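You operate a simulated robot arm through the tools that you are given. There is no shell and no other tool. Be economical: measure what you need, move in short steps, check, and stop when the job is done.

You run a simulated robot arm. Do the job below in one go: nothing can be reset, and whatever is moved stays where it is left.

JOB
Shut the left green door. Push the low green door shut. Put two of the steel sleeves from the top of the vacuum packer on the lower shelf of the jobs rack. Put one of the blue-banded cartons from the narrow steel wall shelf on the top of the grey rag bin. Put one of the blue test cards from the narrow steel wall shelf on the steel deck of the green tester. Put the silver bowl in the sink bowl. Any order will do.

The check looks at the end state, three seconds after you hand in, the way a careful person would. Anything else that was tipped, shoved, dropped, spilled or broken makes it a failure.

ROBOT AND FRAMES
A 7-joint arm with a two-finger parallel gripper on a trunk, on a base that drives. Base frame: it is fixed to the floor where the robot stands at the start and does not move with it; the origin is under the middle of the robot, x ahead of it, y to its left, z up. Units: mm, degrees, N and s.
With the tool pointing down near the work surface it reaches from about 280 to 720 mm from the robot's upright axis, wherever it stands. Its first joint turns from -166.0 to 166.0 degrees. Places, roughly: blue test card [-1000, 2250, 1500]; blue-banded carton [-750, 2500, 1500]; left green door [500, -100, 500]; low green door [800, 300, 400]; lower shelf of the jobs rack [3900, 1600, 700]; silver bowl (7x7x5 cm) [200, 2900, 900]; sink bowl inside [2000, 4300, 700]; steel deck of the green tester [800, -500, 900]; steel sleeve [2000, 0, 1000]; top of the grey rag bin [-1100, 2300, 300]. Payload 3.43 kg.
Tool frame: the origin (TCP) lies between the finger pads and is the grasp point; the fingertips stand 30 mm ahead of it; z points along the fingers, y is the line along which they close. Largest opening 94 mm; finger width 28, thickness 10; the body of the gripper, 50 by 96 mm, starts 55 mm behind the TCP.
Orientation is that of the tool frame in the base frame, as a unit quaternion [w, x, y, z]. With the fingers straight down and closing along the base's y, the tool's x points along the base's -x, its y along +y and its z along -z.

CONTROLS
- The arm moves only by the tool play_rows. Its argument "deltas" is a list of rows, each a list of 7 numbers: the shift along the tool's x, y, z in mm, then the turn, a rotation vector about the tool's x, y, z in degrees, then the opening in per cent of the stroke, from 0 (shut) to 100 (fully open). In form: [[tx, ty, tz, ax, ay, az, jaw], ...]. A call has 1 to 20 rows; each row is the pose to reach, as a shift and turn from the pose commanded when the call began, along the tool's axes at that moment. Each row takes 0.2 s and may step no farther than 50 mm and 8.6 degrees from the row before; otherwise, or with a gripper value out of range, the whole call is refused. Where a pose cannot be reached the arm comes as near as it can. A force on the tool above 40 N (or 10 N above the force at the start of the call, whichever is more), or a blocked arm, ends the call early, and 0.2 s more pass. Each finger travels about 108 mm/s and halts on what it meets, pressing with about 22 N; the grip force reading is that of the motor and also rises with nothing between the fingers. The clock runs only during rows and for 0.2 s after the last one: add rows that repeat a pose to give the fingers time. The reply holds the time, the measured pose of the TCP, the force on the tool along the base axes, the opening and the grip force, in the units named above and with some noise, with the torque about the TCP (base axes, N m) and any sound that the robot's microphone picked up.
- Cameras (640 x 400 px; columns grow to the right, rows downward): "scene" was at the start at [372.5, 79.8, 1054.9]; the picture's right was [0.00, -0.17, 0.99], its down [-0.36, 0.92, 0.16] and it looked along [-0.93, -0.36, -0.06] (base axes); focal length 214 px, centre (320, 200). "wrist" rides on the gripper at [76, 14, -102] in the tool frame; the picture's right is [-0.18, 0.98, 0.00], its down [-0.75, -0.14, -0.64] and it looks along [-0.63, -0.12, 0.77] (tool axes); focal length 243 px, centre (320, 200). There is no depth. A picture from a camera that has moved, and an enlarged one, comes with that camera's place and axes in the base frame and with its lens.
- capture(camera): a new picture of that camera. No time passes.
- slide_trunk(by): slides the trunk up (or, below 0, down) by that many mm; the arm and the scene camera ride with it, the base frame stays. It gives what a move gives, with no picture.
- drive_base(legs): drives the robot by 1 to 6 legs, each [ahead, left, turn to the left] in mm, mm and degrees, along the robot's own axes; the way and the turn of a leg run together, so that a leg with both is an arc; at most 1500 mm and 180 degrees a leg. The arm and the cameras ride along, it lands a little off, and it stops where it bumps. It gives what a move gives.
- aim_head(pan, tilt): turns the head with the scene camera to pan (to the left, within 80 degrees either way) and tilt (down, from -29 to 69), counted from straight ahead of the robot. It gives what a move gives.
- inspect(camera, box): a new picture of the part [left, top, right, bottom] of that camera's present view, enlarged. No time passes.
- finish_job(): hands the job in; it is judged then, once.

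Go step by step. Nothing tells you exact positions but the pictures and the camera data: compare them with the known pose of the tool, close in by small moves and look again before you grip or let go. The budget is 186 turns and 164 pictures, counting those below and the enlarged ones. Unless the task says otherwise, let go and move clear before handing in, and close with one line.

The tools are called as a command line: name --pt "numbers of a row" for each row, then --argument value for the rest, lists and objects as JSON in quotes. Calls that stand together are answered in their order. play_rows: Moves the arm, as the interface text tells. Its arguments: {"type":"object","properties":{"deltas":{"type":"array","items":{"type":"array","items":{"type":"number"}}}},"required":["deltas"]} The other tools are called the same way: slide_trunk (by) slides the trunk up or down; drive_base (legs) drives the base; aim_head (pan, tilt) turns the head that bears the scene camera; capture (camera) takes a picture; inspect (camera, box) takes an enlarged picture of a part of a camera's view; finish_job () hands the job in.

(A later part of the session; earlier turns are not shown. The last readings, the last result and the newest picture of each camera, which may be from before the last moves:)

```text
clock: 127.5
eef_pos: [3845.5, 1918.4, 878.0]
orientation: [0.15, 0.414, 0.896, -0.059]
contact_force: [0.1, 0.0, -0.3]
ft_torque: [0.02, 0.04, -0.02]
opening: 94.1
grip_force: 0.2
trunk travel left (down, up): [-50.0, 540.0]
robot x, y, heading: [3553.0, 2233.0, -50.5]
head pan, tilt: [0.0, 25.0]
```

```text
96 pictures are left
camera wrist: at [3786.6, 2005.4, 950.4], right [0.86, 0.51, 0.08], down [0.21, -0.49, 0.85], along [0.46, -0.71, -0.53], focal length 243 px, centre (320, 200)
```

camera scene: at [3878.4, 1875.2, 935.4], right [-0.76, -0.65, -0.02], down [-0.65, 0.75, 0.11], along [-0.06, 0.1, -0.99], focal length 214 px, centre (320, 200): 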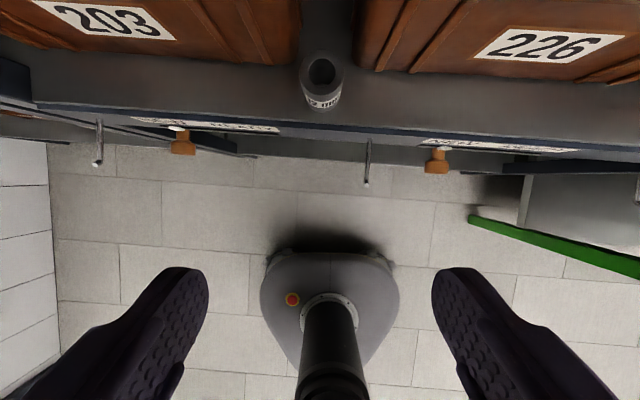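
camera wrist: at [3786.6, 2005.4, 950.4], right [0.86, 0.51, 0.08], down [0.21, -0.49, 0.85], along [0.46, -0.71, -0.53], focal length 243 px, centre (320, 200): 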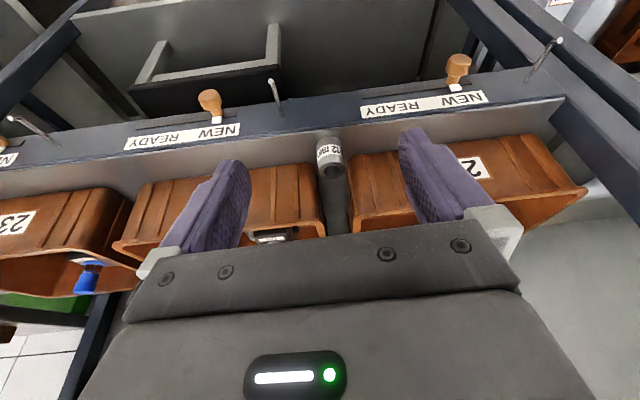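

First sleeve stands on the lower shelf. Now back to the packer for the second one, retracing the route.

slide_trunk --by 230

drive_base --legs '[[-600, -370, 0], [150, -700, 0], [0, -1290, 0], [330, 0, -1]]'

capture --camera "scene"

```text
clock: 129.9
eef_pos: [3845.6, 1916.7, 1107.8]
orientation: [0.15, 0.414, 0.896, -0.059]
contact_force: [0.0, 0.1, 0.1]
ft_torque: [0.05, 0.0, 0.02]
opening: 94.1
grip_force: 0.0
trunk travel left (down, up): [-280.0, 310.0]
robot x, y, heading: [3549.5, 2232.7, -50.5]
head pan, tilt: [0.0, 25.0]
```

```text
clock: 145.2
eef_pos: [1906.1, 525.5, 1107.2]
orientation: [0.149, 0.425, 0.891, -0.061]
contact_force: [-0.2, 0.4, -0.2]
ft_torque: [0.02, 0.05, 0.02]
opening: 94.2
grip_force: 0.1
trunk travel left (down, up): [-280.0, 310.0]
robot x, y, heading: [1618.4, 846.4, -52.1]
head pan, tilt: [0.0, 25.0]
```

```text
95 pictures are left
camera scene: at [1938.4, 482.3, 1165.0], right [-0.78, -0.63, -0.02], down [-0.63, 0.77, 0.11], along [-0.06, 0.1, -0.99], focal length 214 px, centre (320, 200)
```

scene: 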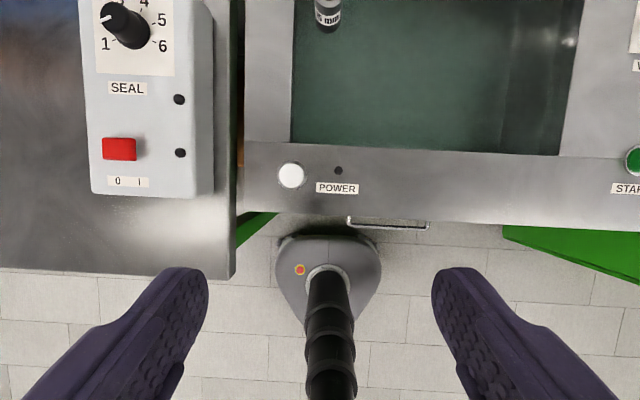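

drive_base --legs '[[60, 0, 0]]'

aim_head --pan 0 --tilt 0

capture --camera "scene"

```text
clock: 146.1
eef_pos: [1944.8, 477.9, 1107.6]
orientation: [0.15, 0.424, 0.891, -0.06]
contact_force: [0.9, -0.3, -0.7]
ft_torque: [0.05, -0.01, 0.02]
opening: 94.2
grip_force: 0.0
trunk travel left (down, up): [-280.0, 310.0]
robot x, y, heading: [1653.6, 799.9, -51.9]
head pan, tilt: [0.0, 25.0]
```

```text
clock: 147.0
eef_pos: [1944.8, 479.1, 1106.4]
orientation: [0.15, 0.424, 0.891, -0.06]
contact_force: [0.1, 0.6, -0.6]
ft_torque: [-0.02, 0.0, -0.01]
opening: 94.0
grip_force: 0.0
trunk travel left (down, up): [-280.0, 310.0]
robot x, y, heading: [1654.9, 801.9, -52.1]
head pan, tilt: [0.0, 0.0]
```

```text
94 pictures are left
camera scene: at [1999.8, 406.4, 1180.1], right [-0.77, -0.63, -0.02], down [-0.6, 0.74, -0.32], along [0.21, -0.23, -0.95], focal length 214 px, centre (320, 200)
```

scene: 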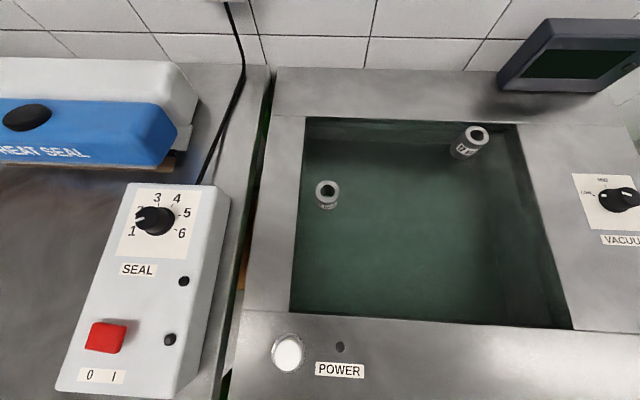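

play_rows --pt "-29 -2 36 0 0 0 60" --pt "-58 -4 72 0 0 0 60" --pt "-87 -6 109 0 0 0 60" --pt "-115 -8 145 0 0 0 60" --pt "-144 -9 181 0 0 0 60"

aim_head --pan 0 --tilt 25

capture --camera "scene"

capture --camera "wrist"

```text
clock: 148.2
eef_pos: [2063.6, 325.5, 979.3]
orientation: [0.15, 0.424, 0.891, -0.062]
contact_force: [0.6, 0.3, -0.7]
ft_torque: [0.04, -0.02, -0.01]
opening: 56.4
grip_force: 0.1
trunk travel left (down, up): [-280.0, 310.0]
robot x, y, heading: [1656.9, 799.8, -51.8]
head pan, tilt: [0.0, 0.0]
```

```text
clock: 149.1
eef_pos: [2061.9, 325.4, 980.7]
orientation: [0.149, 0.424, 0.891, -0.06]
contact_force: [0.0, -1.0, 0.3]
ft_torque: [0.0, -0.03, 0.02]
opening: 56.3
grip_force: 0.0
trunk travel left (down, up): [-280.0, 310.0]
robot x, y, heading: [1656.9, 801.8, -51.7]
head pan, tilt: [0.0, 25.0]
```

```text
93 pictures are left
camera scene: at [2094.2, 283.8, 1038.3], right [-0.77, -0.63, -0.02], down [-0.63, 0.77, 0.11], along [-0.06, 0.1, -0.99], focal length 214 px, centre (320, 200)
```

scene: 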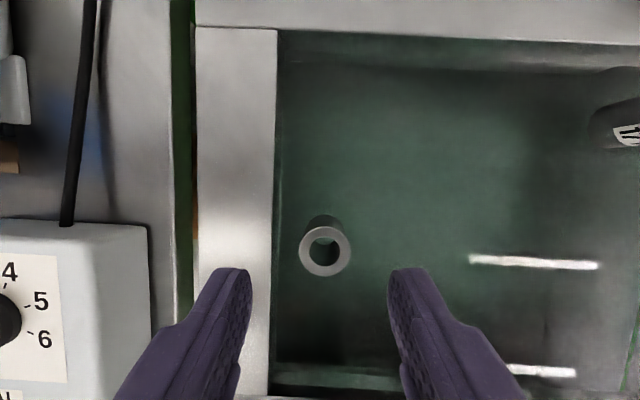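

```text
92 pictures are left
camera wrist: at [2005.2, 416.0, 1053.4], right [0.87, 0.49, 0.08], down [0.2, -0.49, 0.85], along [0.45, -0.72, -0.53], focal length 243 px, centre (320, 200)
```

wrist: 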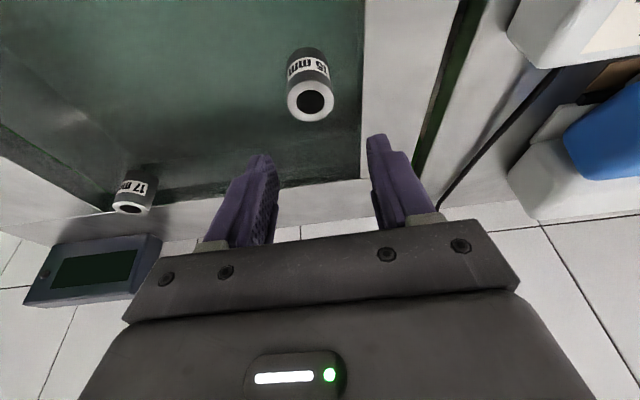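

play_rows --pt "8 -1 24 0 0 0 60" --pt "16 -2 48 0 0 0 60" --pt "23.5 -2 71 0 0 0 60" --pt "23.5 -2 71 0 0 0 40" --pt "23.5 -2 71 0 0 0 15" --pt "23.5 -2 71 0 0 0 15" --pt "23.5 -2 71 0 0 0 15"

capture --camera "wrist"

```text
clock: 150.7
eef_pos: [2061.5, 326.8, 906.7]
orientation: [0.15, 0.424, 0.891, -0.061]
contact_force: [-1.6, -0.8, 2.7]
ft_torque: [-0.1, 0.14, 0.02]
opening: 33.4
grip_force: 21.8
trunk travel left (down, up): [-280.0, 310.0]
robot x, y, heading: [1655.6, 801.1, -51.9]
head pan, tilt: [0.0, 25.0]
```

```text
91 pictures are left
camera wrist: at [2004.2, 414.6, 980.0], right [0.87, 0.49, 0.08], down [0.2, -0.49, 0.85], along [0.45, -0.72, -0.53], focal length 243 px, centre (320, 200)
```

wrist: 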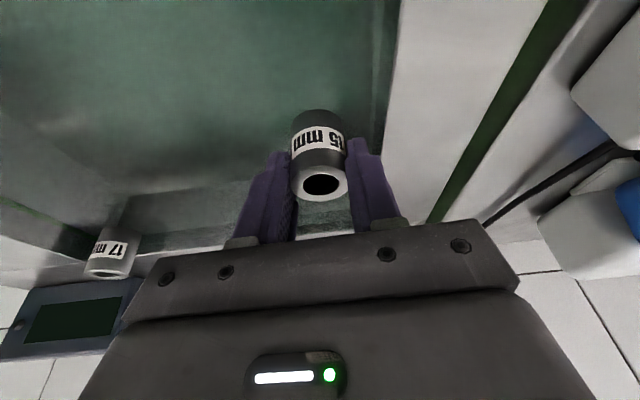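

play_rows --pt "-10 0 -28 0 0 0 15" --pt "-21 0 -57 0 0 0 15" --pt "-31 0 -85 0 0 0 15" --pt "-41 0 -113 0 0 0 15" --pt "-5 0 -126 0 0 0 15" --pt "31 0 -139 0 0 0 15" --pt "67 0 -152 0 0 0 15" --pt "103 0 -165 0 0 0 15" --pt "138 0 -178 0 0 0 15"

slide_trunk --by 80

drive_base --legs '[[-380, 0, 1.5], [0, 1250, 0], [-150, 650, 0]]'

```text
clock: 152.7
eef_pos: [1940.6, 465.2, 1031.1]
orientation: [0.15, 0.423, 0.892, -0.061]
contact_force: [0.1, 0.0, -1.9]
ft_torque: [0.01, -0.01, -0.02]
opening: 33.4
grip_force: 21.6
trunk travel left (down, up): [-280.0, 310.0]
robot x, y, heading: [1657.0, 801.6, -51.7]
head pan, tilt: [0.0, 25.0]
```

```text
clock: 153.9
eef_pos: [1941.0, 464.4, 1110.6]
orientation: [0.149, 0.424, 0.891, -0.06]
contact_force: [-0.5, 0.4, -1.7]
ft_torque: [0.02, 0.01, 0.02]
opening: 33.2
grip_force: 22.2
trunk travel left (down, up): [-360.0, 230.0]
robot x, y, heading: [1655.8, 801.4, -52.0]
head pan, tilt: [0.0, 25.0]
```

```text
clock: 165.6
eef_pos: [3075.2, 2108.3, 1111.8]
orientation: [0.149, 0.416, 0.895, -0.06]
contact_force: [0.2, 0.3, -1.8]
ft_torque: [-0.02, 0.01, 0.01]
opening: 33.2
grip_force: 21.9
trunk travel left (down, up): [-360.0, 230.0]
robot x, y, heading: [2784.3, 2436.8, -50.5]
head pan, tilt: [0.0, 25.0]
```

drive_base --legs '[[0, 246, 0], [629, 0, 0]]'

slide_trunk --by -290

capture --camera "scene"

capture --camera "wrist"

```text
clock: 170.4
eef_pos: [3645.9, 1784.9, 1111.0]
orientation: [0.149, 0.421, 0.893, -0.06]
contact_force: [0.3, -0.1, -1.8]
ft_torque: [0.0, 0.02, 0.0]
opening: 33.1
grip_force: 21.6
trunk travel left (down, up): [-360.0, 230.0]
robot x, y, heading: [3361.5, 2118.8, -51.5]
head pan, tilt: [0.0, 25.0]
```

```text
clock: 173.3
eef_pos: [3646.5, 1786.8, 822.2]
orientation: [0.149, 0.42, 0.893, -0.06]
contact_force: [0.0, 0.0, -1.9]
ft_torque: [0.04, -0.01, 0.0]
opening: 33.0
grip_force: 21.9
trunk travel left (down, up): [-70.0, 520.0]
robot x, y, heading: [3361.0, 2119.8, -51.3]
head pan, tilt: [0.0, 25.0]
```

```text
90 pictures are left
camera scene: at [3678.4, 1743.9, 879.2], right [-0.77, -0.64, -0.02], down [-0.64, 0.76, 0.11], along [-0.06, 0.1, -0.99], focal length 214 px, centre (320, 200)
```

scene: 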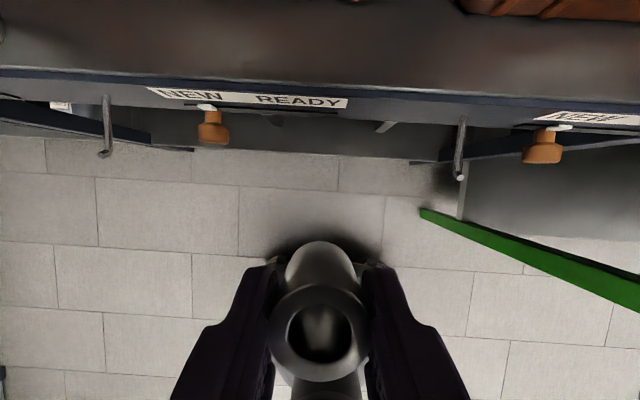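

```text
89 pictures are left
camera wrist: at [3588.5, 1875.4, 894.3], right [0.87, 0.49, 0.08], down [0.21, -0.49, 0.85], along [0.45, -0.72, -0.53], focal length 243 px, centre (320, 200)
```

wrist: 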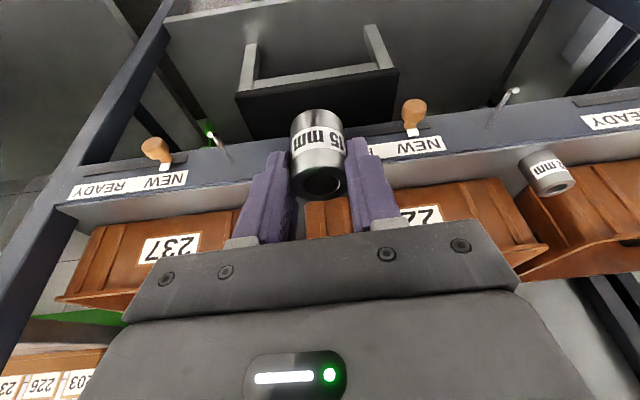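

play_rows --pt "-17 -28 6 0 0 0 15" --pt "-34 -57 12.5 0 0 0 15"

aim_head --pan 0 --tilt 18

capture --camera "scene"

```text
clock: 173.9
eef_pos: [3624.0, 1722.6, 818.9]
orientation: [0.148, 0.42, 0.893, -0.06]
contact_force: [0.3, -0.4, -1.6]
ft_torque: [0.01, 0.01, -0.02]
opening: 32.9
grip_force: 21.5
trunk travel left (down, up): [-70.0, 520.0]
robot x, y, heading: [3356.5, 2123.9, -51.2]
head pan, tilt: [0.0, 25.0]
```

```text
clock: 174.6
eef_pos: [3624.9, 1723.3, 820.0]
orientation: [0.149, 0.42, 0.893, -0.06]
contact_force: [-0.1, 0.0, -3.3]
ft_torque: [0.03, 0.03, 0.0]
opening: 33.3
grip_force: 21.8
trunk travel left (down, up): [-70.0, 520.0]
robot x, y, heading: [3357.1, 2120.4, -51.2]
head pan, tilt: [0.0, 18.0]
```

```text
88 pictures are left
camera scene: at [3664.2, 1671.8, 879.8], right [-0.77, -0.64, -0.02], down [-0.64, 0.77, -0.01], along [0.02, 0.01, -1.0], focal length 214 px, centre (320, 200)
```

scene: 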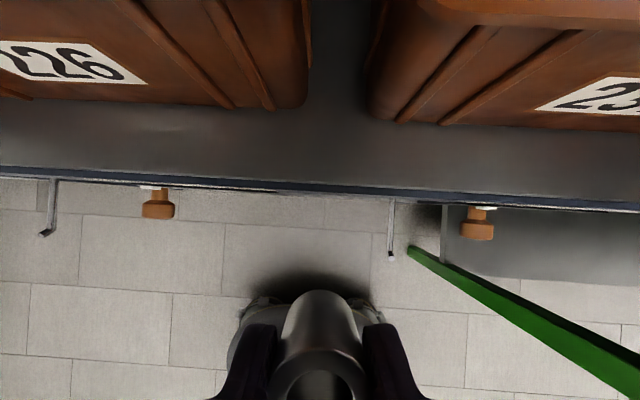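

play_rows --pt "-30 -3 20 0 0 0 15" --pt "-60 -6 40 0 0 0 15" --pt "-89 -9 59 0 0 0 15"

inspect --camera "wrist" --box '[160, 20, 480, 240]'

capture --camera "scene"

```text
clock: 175.4
eef_pos: [3684.9, 1637.3, 790.9]
orientation: [0.15, 0.42, 0.893, -0.06]
contact_force: [-0.6, -0.4, -1.9]
ft_torque: [-0.04, 0.0, 0.03]
opening: 33.1
grip_force: 22.0
trunk travel left (down, up): [-70.0, 520.0]
robot x, y, heading: [3355.5, 2118.4, -51.5]
head pan, tilt: [0.0, 18.0]
```

```text
1.82 times, centred on (320, 130) of wrist
camera zoom: at [3627.0, 1725.9, 863.5], right [0.87, 0.49, 0.08], down [0.21, -0.49, 0.85], along [0.45, -0.72, -0.53], focal length 441 px, centre (320, 327)
```

zoom: 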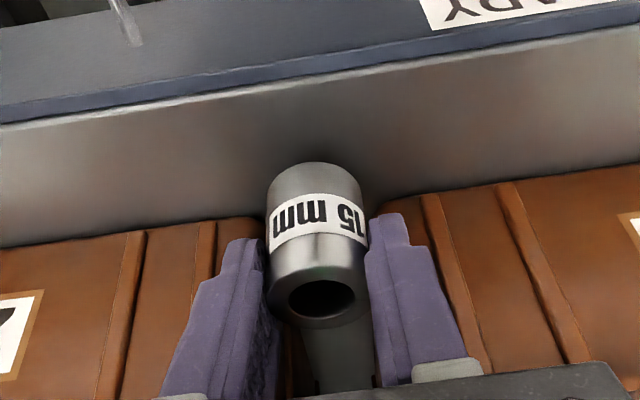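

```text
86 pictures are left
camera scene: at [3724.1, 1585.9, 850.8], right [-0.77, -0.64, -0.02], down [-0.64, 0.77, -0.01], along [0.02, 0.0, -1.0], focal length 214 px, centre (320, 200)
```

scene: 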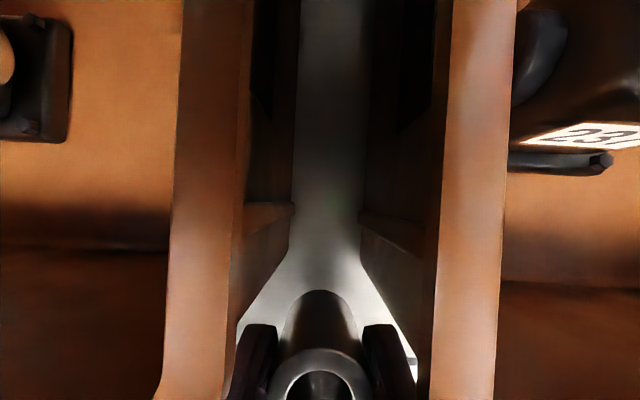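

play_rows --pt "1.7 0 4.7 0 0 0 15" --pt "3.4 0 9.4 0 0 0 15" --pt "5.1 0 14 0 0 0 15" --pt "5.8 0 16 0 0 0 15" --pt "6.5 0 17.9 0 0 0 15" --pt "7.2 0 19.7 0 0 0 15" --pt "7.9 0 21.6 0 0 0 15" --pt "8.2 0 22.5 0 0 0 15"

inspect --camera "wrist" --box '[160, 20, 480, 240]'

```text
clock: 177.2
eef_pos: [3684.8, 1639.3, 768.5]
orientation: [0.15, 0.421, 0.893, -0.061]
contact_force: [-0.6, 1.0, 5.1]
ft_torque: [-0.07, 0.12, 0.0]
opening: 32.9
grip_force: 21.9
trunk travel left (down, up): [-70.0, 520.0]
robot x, y, heading: [3355.2, 2118.4, -51.4]
head pan, tilt: [0.0, 18.0]
```

```text
1.82 times, centred on (320, 130) of wrist
camera zoom: at [3627.4, 1727.2, 841.1], right [0.87, 0.49, 0.08], down [0.21, -0.49, 0.85], along [0.45, -0.72, -0.53], focal length 441 px, centre (320, 327)
```

zoom: 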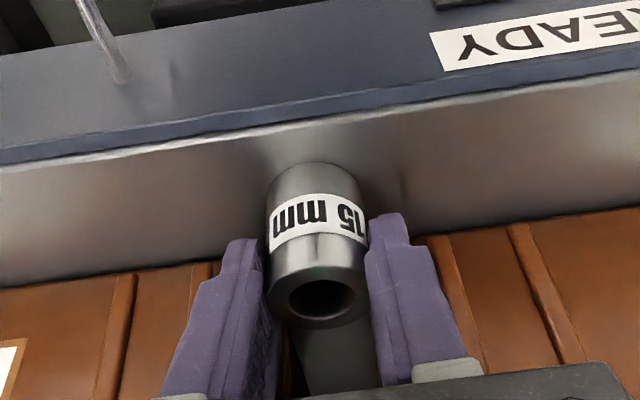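

Contact made (5 N) and the sleeve sits inside the edge. Release and withdraw.

play_rows --pt "0 0 0 0 0 0 38" --pt "0 0 0 0 0 0 46" --pt "0 0 0 0 0 0 46" --pt "0 0 -8 0 0 0 46" --pt "0 0 -25 0 0 0 46" --pt "5 0 -60 0 0 0 46" --pt "20 0 -100 0 0 0 60" --pt "50 0 -130 0 0 0 100" --pt "90 0 -150 0 0 0 100"

capture --camera "wrist"

```text
clock: 179.2
eef_pos: [3598.8, 1738.3, 881.4]
orientation: [0.149, 0.421, 0.893, -0.06]
contact_force: [0.0, 0.3, -0.8]
ft_torque: [0.04, 0.02, 0.01]
opening: 94.0
grip_force: 0.0
trunk travel left (down, up): [-70.0, 520.0]
robot x, y, heading: [3356.0, 2120.6, -51.3]
head pan, tilt: [0.0, 18.0]
```

```text
84 pictures are left
camera wrist: at [3541.8, 1828.1, 954.5], right [0.87, 0.49, 0.08], down [0.21, -0.49, 0.85], along [0.45, -0.72, -0.53], focal length 243 px, centre (320, 200)
```

wrist: 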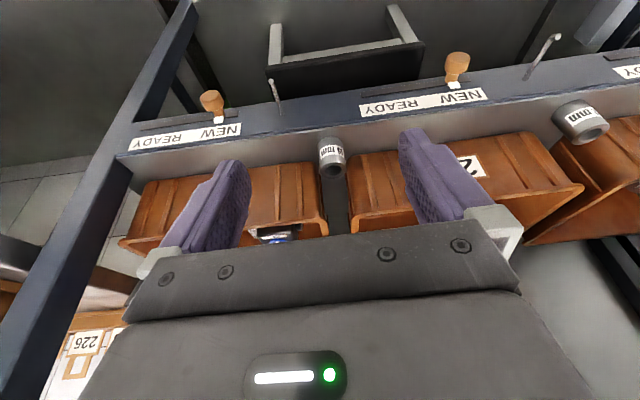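

Both sleeves are on the lower shelf. Next the silver bowl on the opposite side: back into the aisle, travel along it and turn round to look.

drive_base --legs '[[-1000, 0, 0], [0, -1400, 0], [0, -594, 0], [0, 0, 180]]'

slide_trunk --by 250

aim_head --pan 0 --tilt -29

capture --camera "scene"

```text
clock: 201.4
eef_pos: [963.4, 1896.5, 880.9]
orientation: [-0.052, 0.915, -0.371, -0.153]
contact_force: [0.1, -0.6, -0.3]
ft_torque: [0.04, 0.0, 0.03]
opening: 94.0
grip_force: 0.1
trunk travel left (down, up): [-70.0, 520.0]
robot x, y, heading: [1247.4, 1545.3, 134.9]
head pan, tilt: [0.0, 18.0]
```

```text
clock: 203.9
eef_pos: [962.1, 1897.2, 1131.8]
orientation: [-0.052, 0.915, -0.371, -0.153]
contact_force: [0.3, -0.5, -0.7]
ft_torque: [-0.01, 0.02, -0.02]
opening: 94.0
grip_force: 0.1
trunk travel left (down, up): [-320.0, 270.0]
robot x, y, heading: [1243.6, 1545.2, 134.9]
head pan, tilt: [0.0, 18.0]
```

```text
clock: 205.1
eef_pos: [962.9, 1897.4, 1131.3]
orientation: [-0.051, 0.915, -0.371, -0.152]
contact_force: [0.1, -0.4, 0.7]
ft_torque: [0.0, 0.01, -0.01]
opening: 94.4
grip_force: 0.1
trunk travel left (down, up): [-320.0, 270.0]
robot x, y, heading: [1244.1, 1542.2, 135.1]
head pan, tilt: [0.0, -28.6]
```

```text
83 pictures are left
camera scene: at [874.2, 1982.2, 1238.4], right [0.69, 0.72, -0.02], down [0.48, -0.48, -0.73], along [-0.54, 0.5, -0.68], focal length 214 px, centre (320, 200)
```

scene: 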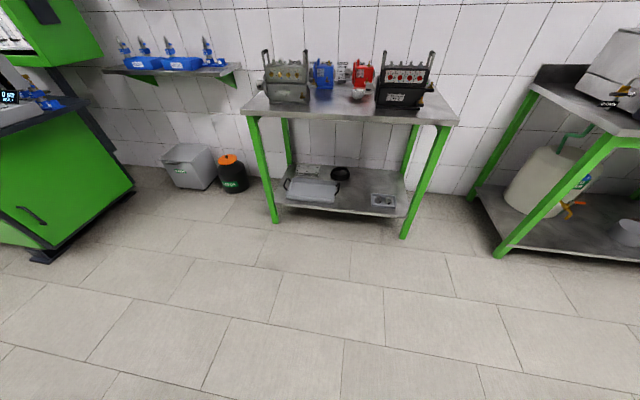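

inspect --camera "scene" --box '[230, 30, 470, 180]'

inspect --camera "scene" --box '[80, 20, 280, 200]'

```text
2.67 times, centred on (350, 105) of scene
camera zoom: at [874.2, 1982.2, 1238.4], right [0.69, 0.72, -0.02], down [0.48, -0.48, -0.73], along [-0.54, 0.5, -0.68], focal length 572 px, centre (240, 453)
```

zoom: 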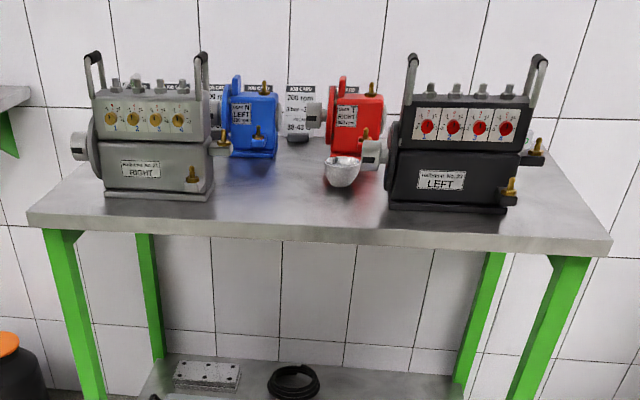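

```text
2.22 times, centred on (180, 110) of scene
camera zoom: at [874.2, 1982.2, 1238.4], right [0.69, 0.72, -0.02], down [0.48, -0.48, -0.73], along [-0.54, 0.5, -0.68], focal length 477 px, centre (631, 400)
```

zoom: 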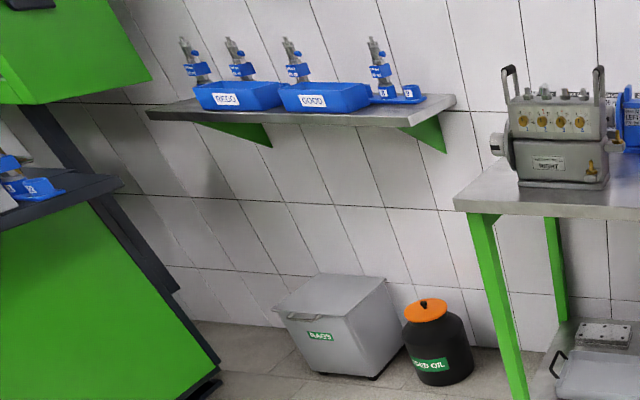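

The bowl stands on the pump table near (193,2886). I'll drive up to that table, stopping short to look.

drive_base --legs '[[936, -140, -7]]'

aim_head --pan 0 --tilt -20

capture --camera "scene"

```text
clock: 210.0
eef_pos: [507.9, 2715.9, 1131.3]
orientation: [-0.062, 0.889, -0.428, -0.149]
contact_force: [-0.8, 0.3, 0.2]
ft_torque: [0.01, -0.01, 0.02]
opening: 93.8
grip_force: 0.1
trunk travel left (down, up): [-320.0, 270.0]
robot x, y, heading: [740.8, 2330.3, 127.5]
head pan, tilt: [0.0, -28.6]
```

```text
clock: 210.7
eef_pos: [508.4, 2716.3, 1131.4]
orientation: [-0.062, 0.889, -0.428, -0.149]
contact_force: [-0.5, 0.2, -0.6]
ft_torque: [0.03, 0.0, 0.01]
opening: 94.0
grip_force: 0.1
trunk travel left (down, up): [-320.0, 270.0]
robot x, y, heading: [740.1, 2329.4, 127.6]
head pan, tilt: [0.0, -20.0]
```

```text
80 pictures are left
camera scene: at [435.7, 2806.5, 1226.6], right [0.78, 0.63, -0.02], down [0.48, -0.62, -0.62], along [-0.4, 0.48, -0.78], focal length 214 px, centre (320, 200)
```

scene: 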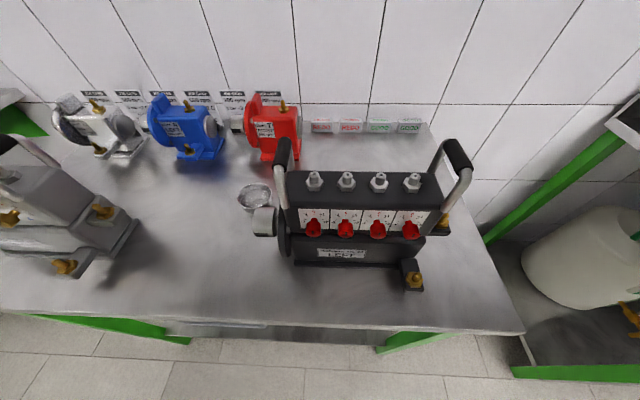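

slide_trunk --by 150

drive_base --legs '[[240, 110, 0]]'

aim_head --pan 0 --tilt 20

capture --camera "scene"

capture --camera "wrist"

```text
clock: 212.4
eef_pos: [507.4, 2715.2, 1281.8]
orientation: [-0.061, 0.89, -0.427, -0.149]
contact_force: [-0.5, -0.6, -1.6]
ft_torque: [0.0, 0.0, 0.03]
opening: 94.1
grip_force: 0.2
trunk travel left (down, up): [-470.0, 120.0]
robot x, y, heading: [740.0, 2334.0, 127.5]
head pan, tilt: [0.0, -20.0]
```

```text
clock: 214.3
eef_pos: [268.3, 2845.1, 1281.0]
orientation: [-0.061, 0.89, -0.427, -0.148]
contact_force: [-0.1, 0.6, -0.3]
ft_torque: [0.01, -0.01, -0.02]
opening: 94.0
grip_force: 0.0
trunk travel left (down, up): [-470.0, 120.0]
robot x, y, heading: [504.8, 2461.4, 127.9]
head pan, tilt: [0.0, -20.0]
```

```text
clock: 215.4
eef_pos: [270.9, 2844.2, 1282.7]
orientation: [-0.061, 0.89, -0.427, -0.149]
contact_force: [1.0, 0.3, 0.0]
ft_torque: [0.01, 0.0, 0.02]
opening: 94.2
grip_force: 0.0
trunk travel left (down, up): [-470.0, 120.0]
robot x, y, heading: [505.8, 2458.1, 127.8]
head pan, tilt: [0.0, 20.0]
```

```text
79 pictures are left
camera scene: at [230.3, 2892.8, 1340.8], right [0.78, 0.63, -0.02], down [0.63, -0.78, 0.03], along [0.0, -0.03, -1.0], focal length 214 px, centre (320, 200)
```

scene: 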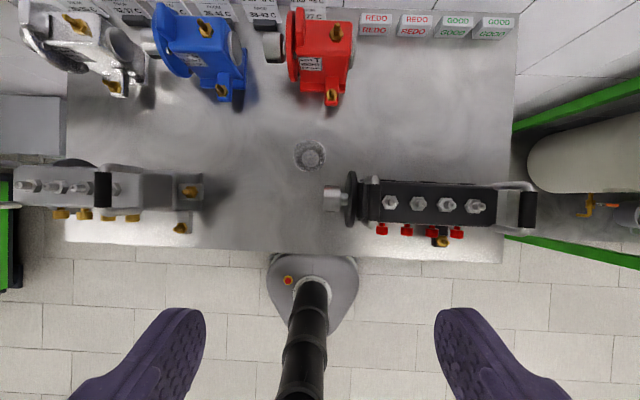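

```text
78 pictures are left
camera wrist: at [324.9, 2754.5, 1354.3], right [-0.87, -0.48, 0.08], down [-0.2, 0.5, 0.85], along [-0.44, 0.72, -0.53], focal length 243 px, centre (320, 200)
```

wrist: 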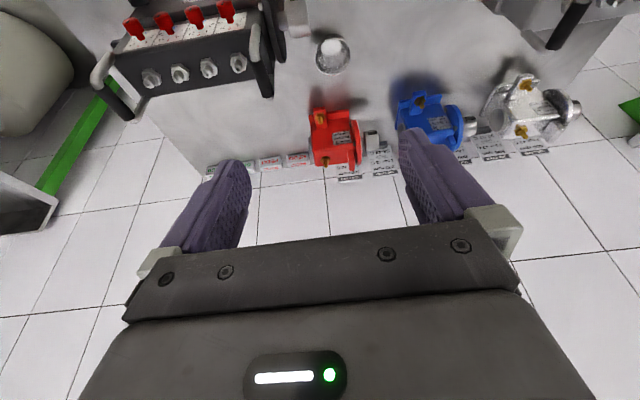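

The bowl's rim is near (157,2938,900), with free room on both sides. I'll move over it, then descend and look again.

play_rows --pt "-20 20 7 0 0 0 100" --pt "-60 30 22 0 0 0 100" --pt "-98 30 36 0 0 0 100" --pt "-136 30 50 0 0 0 100" --pt "-119 30 97 0 0 0 100" --pt "-102 30 144 0 0 0 100" --pt "-85 30 191 0 0 0 100" --pt "-68 30 238 0 0 0 100" --pt "-51 30 285 0 0 0 100" --pt "-40 30 316 0 0 0 100"

capture --camera "scene"

capture --camera "wrist"

```text
clock: 217.6
eef_pos: [154.4, 2931.2, 994.5]
orientation: [-0.062, 0.89, -0.427, -0.149]
contact_force: [0.4, 0.1, 0.2]
ft_torque: [0.04, -0.01, 0.0]
opening: 94.2
grip_force: 0.1
trunk travel left (down, up): [-470.0, 120.0]
robot x, y, heading: [504.3, 2456.6, 127.4]
head pan, tilt: [0.0, 20.0]
```

```text
77 pictures are left
camera scene: at [115.4, 2979.7, 1053.9], right [0.78, 0.63, -0.02], down [0.63, -0.78, 0.03], along [0.0, -0.03, -1.0], focal length 214 px, centre (320, 200)
```

scene: 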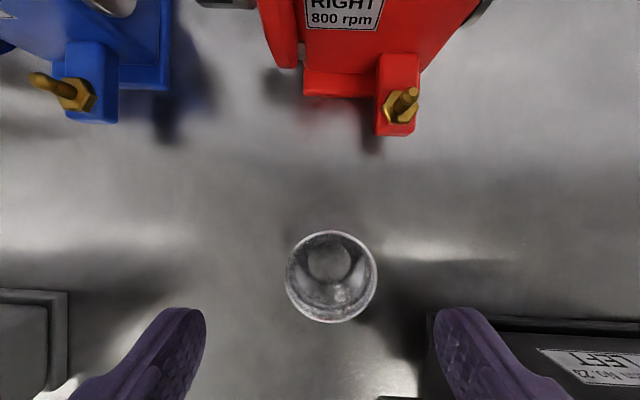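

```text
76 pictures are left
camera wrist: at [210.0, 2841.6, 1067.3], right [-0.87, -0.48, 0.08], down [-0.2, 0.49, 0.85], along [-0.44, 0.72, -0.53], focal length 243 px, centre (320, 200)
```

wrist: 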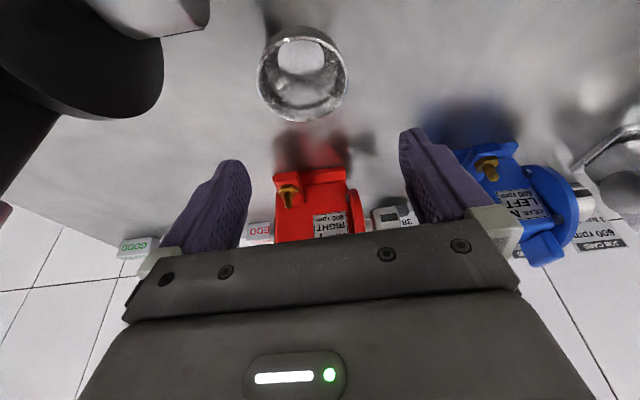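

play_rows --pt "10 -2 27 0 0 0 100" --pt "20 -4 54 0 0 0 100" --pt "29 -4 79 0 0 0 100" --pt "37 -4 101 0 0 0 100"

capture --camera "wrist"

capture --camera "scene"

```text
clock: 218.6
eef_pos: [162.6, 2927.3, 892.7]
orientation: [-0.062, 0.889, -0.428, -0.15]
contact_force: [11.1, -15.1, 26.5]
ft_torque: [0.19, -1.41, -0.68]
opening: 92.8
grip_force: 0.1
trunk travel left (down, up): [-470.0, 120.0]
robot x, y, heading: [507.0, 2459.1, 127.9]
head pan, tilt: [0.0, 20.0]
stopped in row 4: the force on the tool passed its limit at 69 N (the readings are from after the stop); the commanded pose is now the measured one
```

```text
75 pictures are left
camera wrist: at [216.9, 2838.4, 966.3], right [-0.87, -0.48, 0.07], down [-0.2, 0.49, 0.85], along [-0.44, 0.73, -0.53], focal length 243 px, centre (320, 200)
```

wrist: 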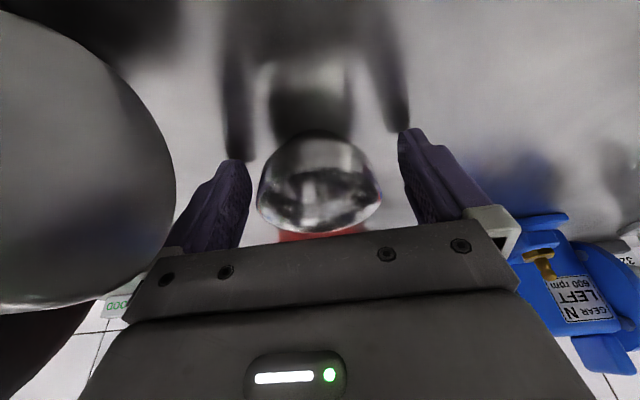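

```text
74 pictures are left
camera scene: at [122.5, 2976.8, 953.0], right [0.78, 0.63, -0.02], down [0.63, -0.78, 0.03], along [0.0, -0.03, -1.0], focal length 214 px, centre (320, 200)
```

scene: 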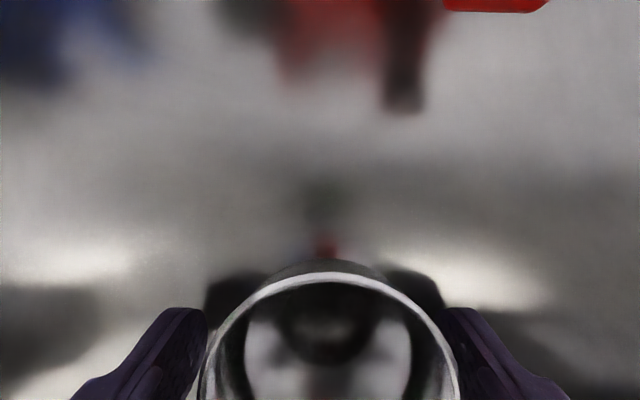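

play_rows --pt "-1.4 0 -4.5 0 0 0 100" --pt "-1.4 0 -4.5 0 0 0 75" --pt "-1.4 0 -4.5 0 0 0 50" --pt "-1.4 0 -4.5 0 0 0 50" --pt "-1.4 0 -4.5 0 0 0 50"

capture --camera "wrist"

```text
clock: 219.8
eef_pos: [159.7, 2930.0, 897.0]
orientation: [-0.062, 0.89, -0.426, -0.15]
contact_force: [-0.1, -0.2, 1.0]
ft_torque: [-0.05, 0.0, 0.0]
opening: 68.4
grip_force: 22.2
trunk travel left (down, up): [-470.0, 120.0]
robot x, y, heading: [506.9, 2460.9, 127.7]
head pan, tilt: [0.0, 20.0]
```

```text
73 pictures are left
camera wrist: at [213.8, 2841.1, 967.8], right [-0.87, -0.48, 0.07], down [-0.2, 0.49, 0.85], along [-0.44, 0.72, -0.53], focal length 243 px, centre (320, 200)
```

wrist: 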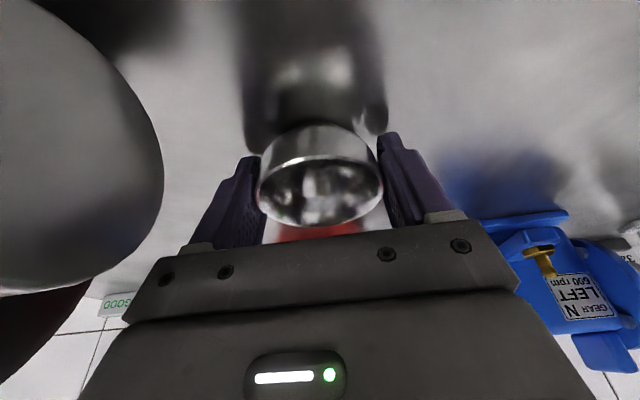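

play_rows --pt "-9 0 -24 0 0 0 50" --pt "-17 0 -47 0 0 0 50" --pt "-34 0 -94 0 0 0 50" --pt "-51 0 -141 0 0 0 50" --pt "-68 0 -188 0 0 0 50" --pt "-85 0 -235 0 0 0 50" --pt "-102 0 -282 0 0 0 50" --pt "-66 0 -295 0 0 0 50" --pt "-28 0 -309 0 0 0 50" --pt "10 0 -323 0 0 0 50"

capture --camera "wrist"

```text
clock: 222.0
eef_pos: [235.4, 2841.0, 1199.2]
orientation: [-0.064, 0.889, -0.427, -0.15]
contact_force: [1.2, -0.2, -2.0]
ft_torque: [-0.02, 0.02, 0.0]
opening: 68.4
grip_force: 22.4
trunk travel left (down, up): [-470.0, 120.0]
robot x, y, heading: [507.5, 2456.8, 127.8]
head pan, tilt: [0.0, 20.0]
```

```text
72 pictures are left
camera wrist: at [290.2, 2751.7, 1270.9], right [-0.87, -0.48, 0.07], down [-0.2, 0.49, 0.85], along [-0.44, 0.73, -0.53], focal length 243 px, centre (320, 200)
```

wrist: 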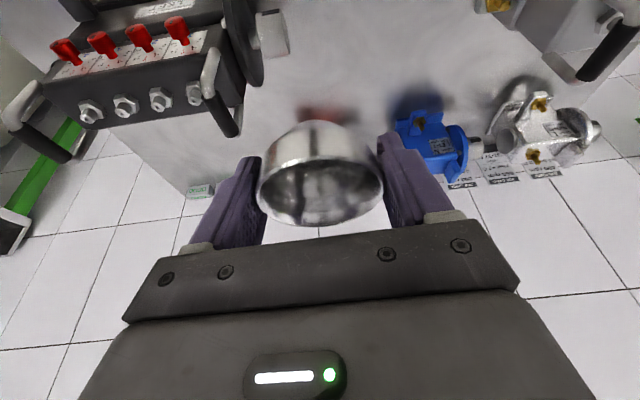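

drive_base --legs '[[-400, 0, 0], [0, -1400, 0], [0, -850, 0]]'

aim_head --pan 0 --tilt -20

capture --camera "scene"

```text
clock: 235.3
eef_pos: [2244.5, 3922.4, 1197.3]
orientation: [-0.06, 0.893, -0.419, -0.15]
contact_force: [-0.1, -0.7, -1.0]
ft_torque: [-0.02, 0.02, 0.05]
opening: 67.9
grip_force: 22.3
trunk travel left (down, up): [-470.0, 120.0]
robot x, y, heading: [2523.7, 3542.6, 128.6]
head pan, tilt: [0.0, 20.0]
```

```text
clock: 236.3
eef_pos: [2243.1, 3921.7, 1196.7]
orientation: [-0.061, 0.893, -0.42, -0.15]
contact_force: [0.8, -0.6, -1.2]
ft_torque: [0.01, 0.02, 0.0]
opening: 68.0
grip_force: 22.6
trunk travel left (down, up): [-470.0, 120.0]
robot x, y, heading: [2523.7, 3541.7, 128.8]
head pan, tilt: [0.0, -20.0]
```

```text
71 pictures are left
camera scene: at [2170.3, 4011.4, 1292.9], right [0.77, 0.64, -0.02], down [0.49, -0.61, -0.62], along [-0.41, 0.47, -0.78], focal length 214 px, centre (320, 200)
```

scene: 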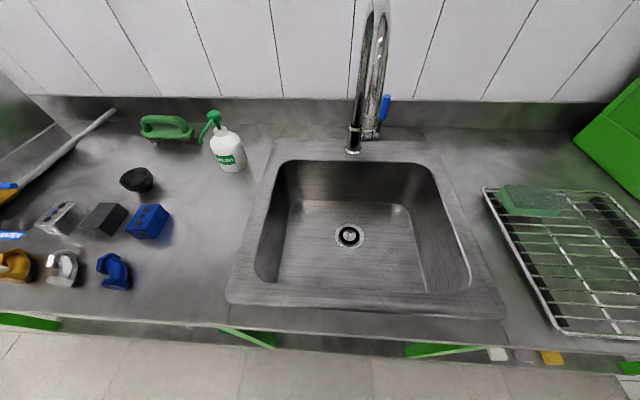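

The sink is ahead, drain near (2019,4313). I'll drive closer, slightly right, and look down.

drive_base --legs '[[0, -110, 0], [270, 0, 0]]'

aim_head --pan 0 --tilt 10

capture --camera "scene"

capture --camera "wrist"

```text
clock: 239.0
eef_pos: [2156.6, 4202.5, 1197.5]
orientation: [-0.061, 0.893, -0.421, -0.149]
contact_force: [-0.6, 0.1, -1.3]
ft_torque: [-0.05, 0.02, -0.01]
opening: 68.3
grip_force: 21.8
trunk travel left (down, up): [-470.0, 120.0]
robot x, y, heading: [2434.6, 3825.4, 128.6]
head pan, tilt: [0.0, -20.0]
```

```text
clock: 240.0
eef_pos: [2155.9, 4202.1, 1197.1]
orientation: [-0.062, 0.892, -0.421, -0.15]
contact_force: [0.0, -0.8, -0.4]
ft_torque: [0.0, -0.03, 0.02]
opening: 68.2
grip_force: 21.8
trunk travel left (down, up): [-470.0, 120.0]
robot x, y, heading: [2430.8, 3822.8, 128.6]
head pan, tilt: [0.0, 10.0]
```

```text
70 pictures are left
camera scene: at [2106.8, 4262.4, 1262.5], right [0.77, 0.64, -0.02], down [0.63, -0.76, -0.15], along [-0.11, 0.11, -0.99], focal length 214 px, centre (320, 200)
```

scene: 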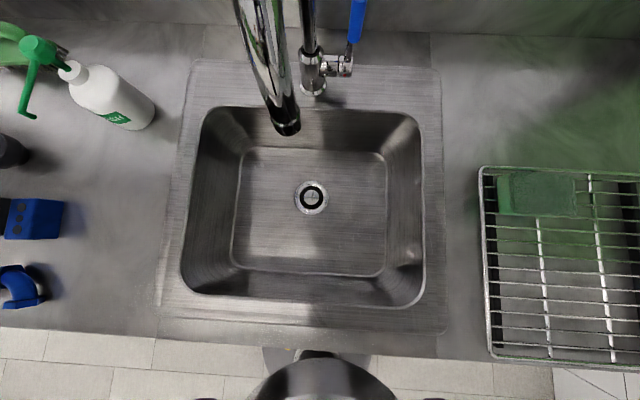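

```text
69 pictures are left
camera wrist: at [2212.9, 4113.4, 1270.3], right [-0.87, -0.49, 0.07], down [-0.21, 0.49, 0.85], along [-0.45, 0.72, -0.53], focal length 243 px, centre (320, 200)
```

wrist: 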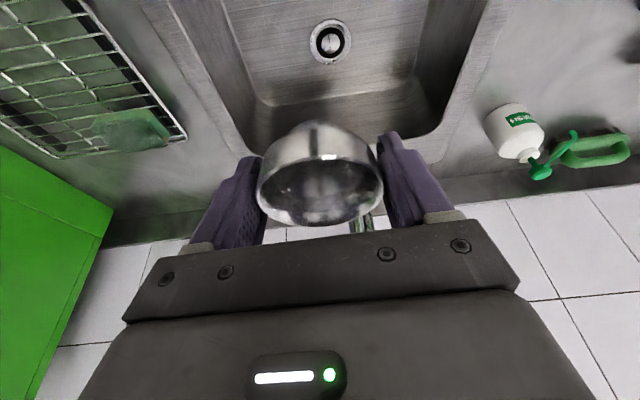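

play_rows --pt "0 -45 0 0 0 0 50" --pt "0 -89 0 0 0 0 50" --pt "-34 -89 12 0 0 0 50" --pt "-67 -89 24 0 0 0 50" --pt "-100 -89 36 0 0 0 50" --pt "-134 -89 49 0 0 0 50"

aim_head --pan 0 --tilt 25

capture --camera "scene"

capture --camera "wrist"

```text
clock: 241.4
eef_pos: [2130.9, 4368.7, 1193.0]
orientation: [-0.06, 0.893, -0.421, -0.149]
contact_force: [-0.1, 0.0, -1.0]
ft_torque: [0.01, -0.01, -0.01]
opening: 68.4
grip_force: 22.3
trunk travel left (down, up): [-470.0, 120.0]
robot x, y, heading: [2432.7, 3819.4, 128.4]
head pan, tilt: [0.0, 10.0]
```

```text
clock: 242.1
eef_pos: [2130.7, 4367.6, 1192.7]
orientation: [-0.061, 0.892, -0.421, -0.15]
contact_force: [0.3, -0.4, -0.5]
ft_torque: [-0.02, -0.01, 0.01]
opening: 67.9
grip_force: 21.8
trunk travel left (down, up): [-470.0, 120.0]
robot x, y, heading: [2432.9, 3820.7, 128.6]
head pan, tilt: [0.0, 25.0]
```

```text
68 pictures are left
camera scene: at [2096.1, 4410.2, 1251.4], right [0.77, 0.64, -0.02], down [0.64, -0.76, 0.11], along [0.06, -0.1, -0.99], focal length 214 px, centre (320, 200)
```

scene: 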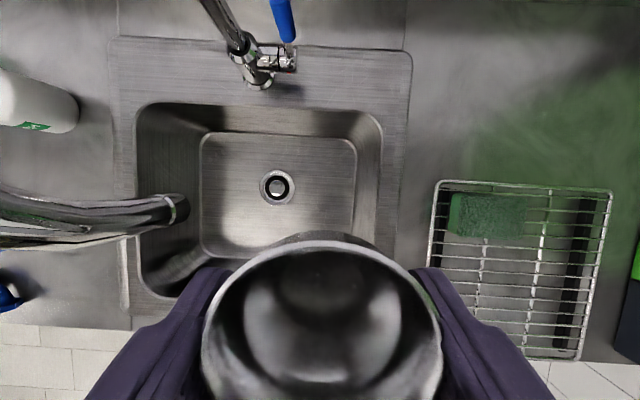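

```text
67 pictures are left
camera wrist: at [2187.4, 4279.2, 1266.3], right [-0.87, -0.49, 0.07], down [-0.21, 0.49, 0.85], along [-0.45, 0.72, -0.53], focal length 243 px, centre (320, 200)
```

wrist: 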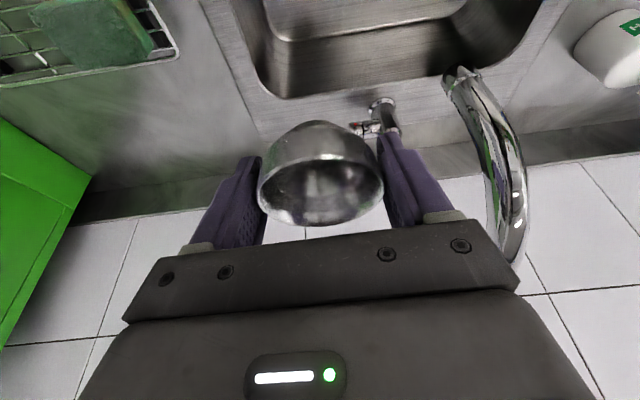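

slide_trunk --by -400

capture --camera "wrist"

capture --camera "scene"

```text
clock: 246.0
eef_pos: [2131.9, 4368.7, 792.9]
orientation: [-0.062, 0.892, -0.422, -0.15]
contact_force: [0.3, -0.4, -1.3]
ft_torque: [0.02, 0.04, 0.01]
opening: 68.1
grip_force: 21.8
trunk travel left (down, up): [-70.0, 520.0]
robot x, y, heading: [2436.3, 3822.1, 128.5]
head pan, tilt: [0.0, 25.0]
```

```text
66 pictures are left
camera wrist: at [2187.5, 4279.1, 866.4], right [-0.87, -0.49, 0.07], down [-0.21, 0.49, 0.85], along [-0.45, 0.72, -0.53], focal length 243 px, centre (320, 200)
```

wrist: 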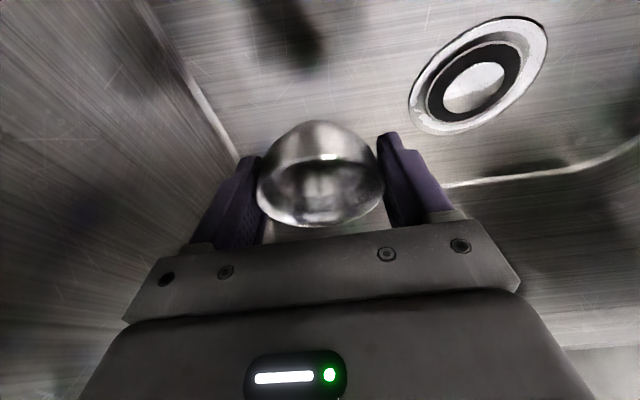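

```text
65 pictures are left
camera scene: at [2096.2, 4410.0, 851.6], right [0.77, 0.64, -0.02], down [0.64, -0.76, 0.11], along [0.06, -0.1, -0.99], focal length 214 px, centre (320, 200)
```

scene: 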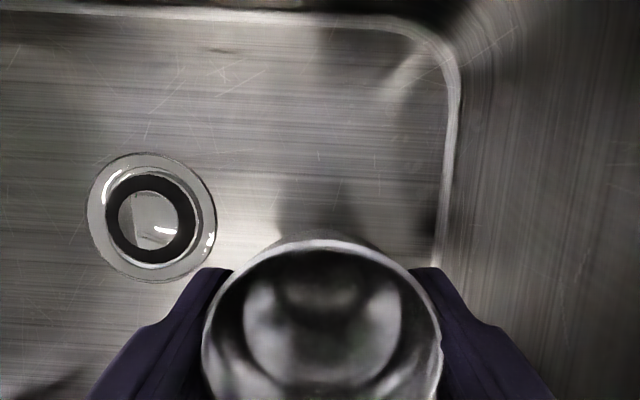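

slide_trunk --by -55

play_rows --pt "1.7 0 4.7 0 0 0 50" --pt "3.4 0 9.4 0 0 0 50" --pt "5.1 0 14.1 0 0 0 50" --pt "6.2 0 16.9 0 0 0 50" --pt "7.2 0 19.7 0 0 0 50" --pt "8.2 0 22.6 0 0 0 50" --pt "9.2 0 25.4 0 0 0 50"

capture --camera "wrist"

```text
clock: 246.9
eef_pos: [2132.1, 4368.5, 743.0]
orientation: [-0.065, 0.892, -0.421, -0.153]
contact_force: [-0.6, 1.5, 35.8]
ft_torque: [0.64, -0.8, -0.06]
opening: 68.3
grip_force: 22.1
trunk travel left (down, up): [-15.0, 575.0]
robot x, y, heading: [2432.0, 3821.9, 128.9]
head pan, tilt: [0.0, 25.0]
```

```text
clock: 247.2
eef_pos: [2130.6, 4372.0, 743.9]
orientation: [-0.066, 0.891, -0.42, -0.156]
contact_force: [1.2, -2.4, 21.5]
ft_torque: [0.08, -0.52, -0.17]
opening: 68.1
grip_force: 21.8
trunk travel left (down, up): [-15.0, 575.0]
robot x, y, heading: [2434.7, 3821.2, 128.4]
head pan, tilt: [0.0, 25.0]
stopped in row 1: the force on the tool passed its limit at 51 N (the readings are from after the stop); the commanded pose is now the measured one
```

```text
64 pictures are left
camera wrist: at [2186.9, 4280.7, 814.4], right [-0.87, -0.49, 0.07], down [-0.2, 0.48, 0.85], along [-0.46, 0.73, -0.51], focal length 243 px, centre (320, 200)
```

wrist: 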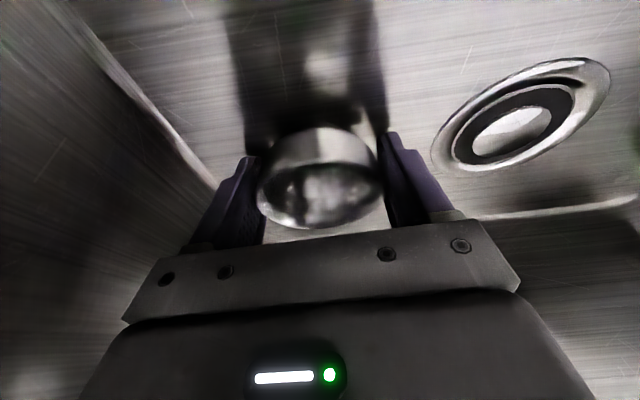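

The bowl is on the sink floor. Ease off, release and rise.

play_rows --pt "-0.7 0 -2 0 0 0 50" --pt "-0.7 0 -2 0 0 0 75" --pt "-0.7 0 -2 0 0 0 95" --pt "-0.7 0 -2 0 0 0 95" --pt "-7 0 -19 0 0 0 95" --pt "-20 0 -56 0 0 0 95" --pt "-34 0 -94 0 0 0 95"

slide_trunk --by 350

capture --camera "scene"

```text
clock: 248.8
eef_pos: [2133.6, 4369.0, 839.1]
orientation: [-0.064, 0.892, -0.421, -0.152]
contact_force: [-0.3, 1.3, -0.3]
ft_torque: [0.01, -0.01, 0.01]
opening: 89.6
grip_force: 0.0
trunk travel left (down, up): [-15.0, 575.0]
robot x, y, heading: [2431.2, 3824.5, 128.4]
head pan, tilt: [0.0, 25.0]
```

```text
clock: 252.3
eef_pos: [2132.3, 4369.5, 1190.3]
orientation: [-0.065, 0.892, -0.419, -0.154]
contact_force: [-0.1, -0.2, 0.0]
ft_torque: [-0.05, -0.02, -0.03]
opening: 89.2
grip_force: 0.1
trunk travel left (down, up): [-365.0, 225.0]
robot x, y, heading: [2431.9, 3822.9, 128.8]
head pan, tilt: [0.0, 25.0]
```

```text
63 pictures are left
camera scene: at [2096.8, 4411.4, 1248.8], right [0.77, 0.64, -0.01], down [0.64, -0.77, 0.1], along [0.06, -0.09, -0.99], focal length 214 px, centre (320, 200)
```

scene: 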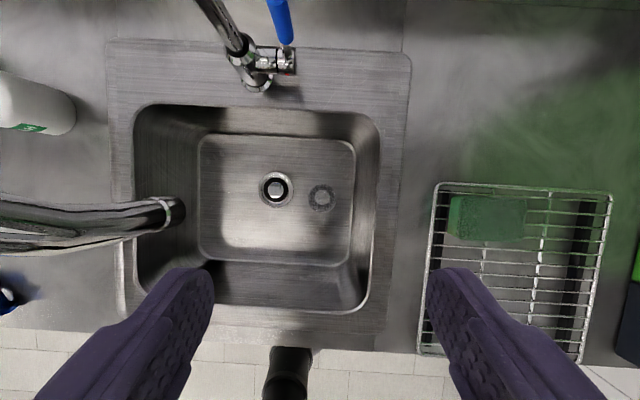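

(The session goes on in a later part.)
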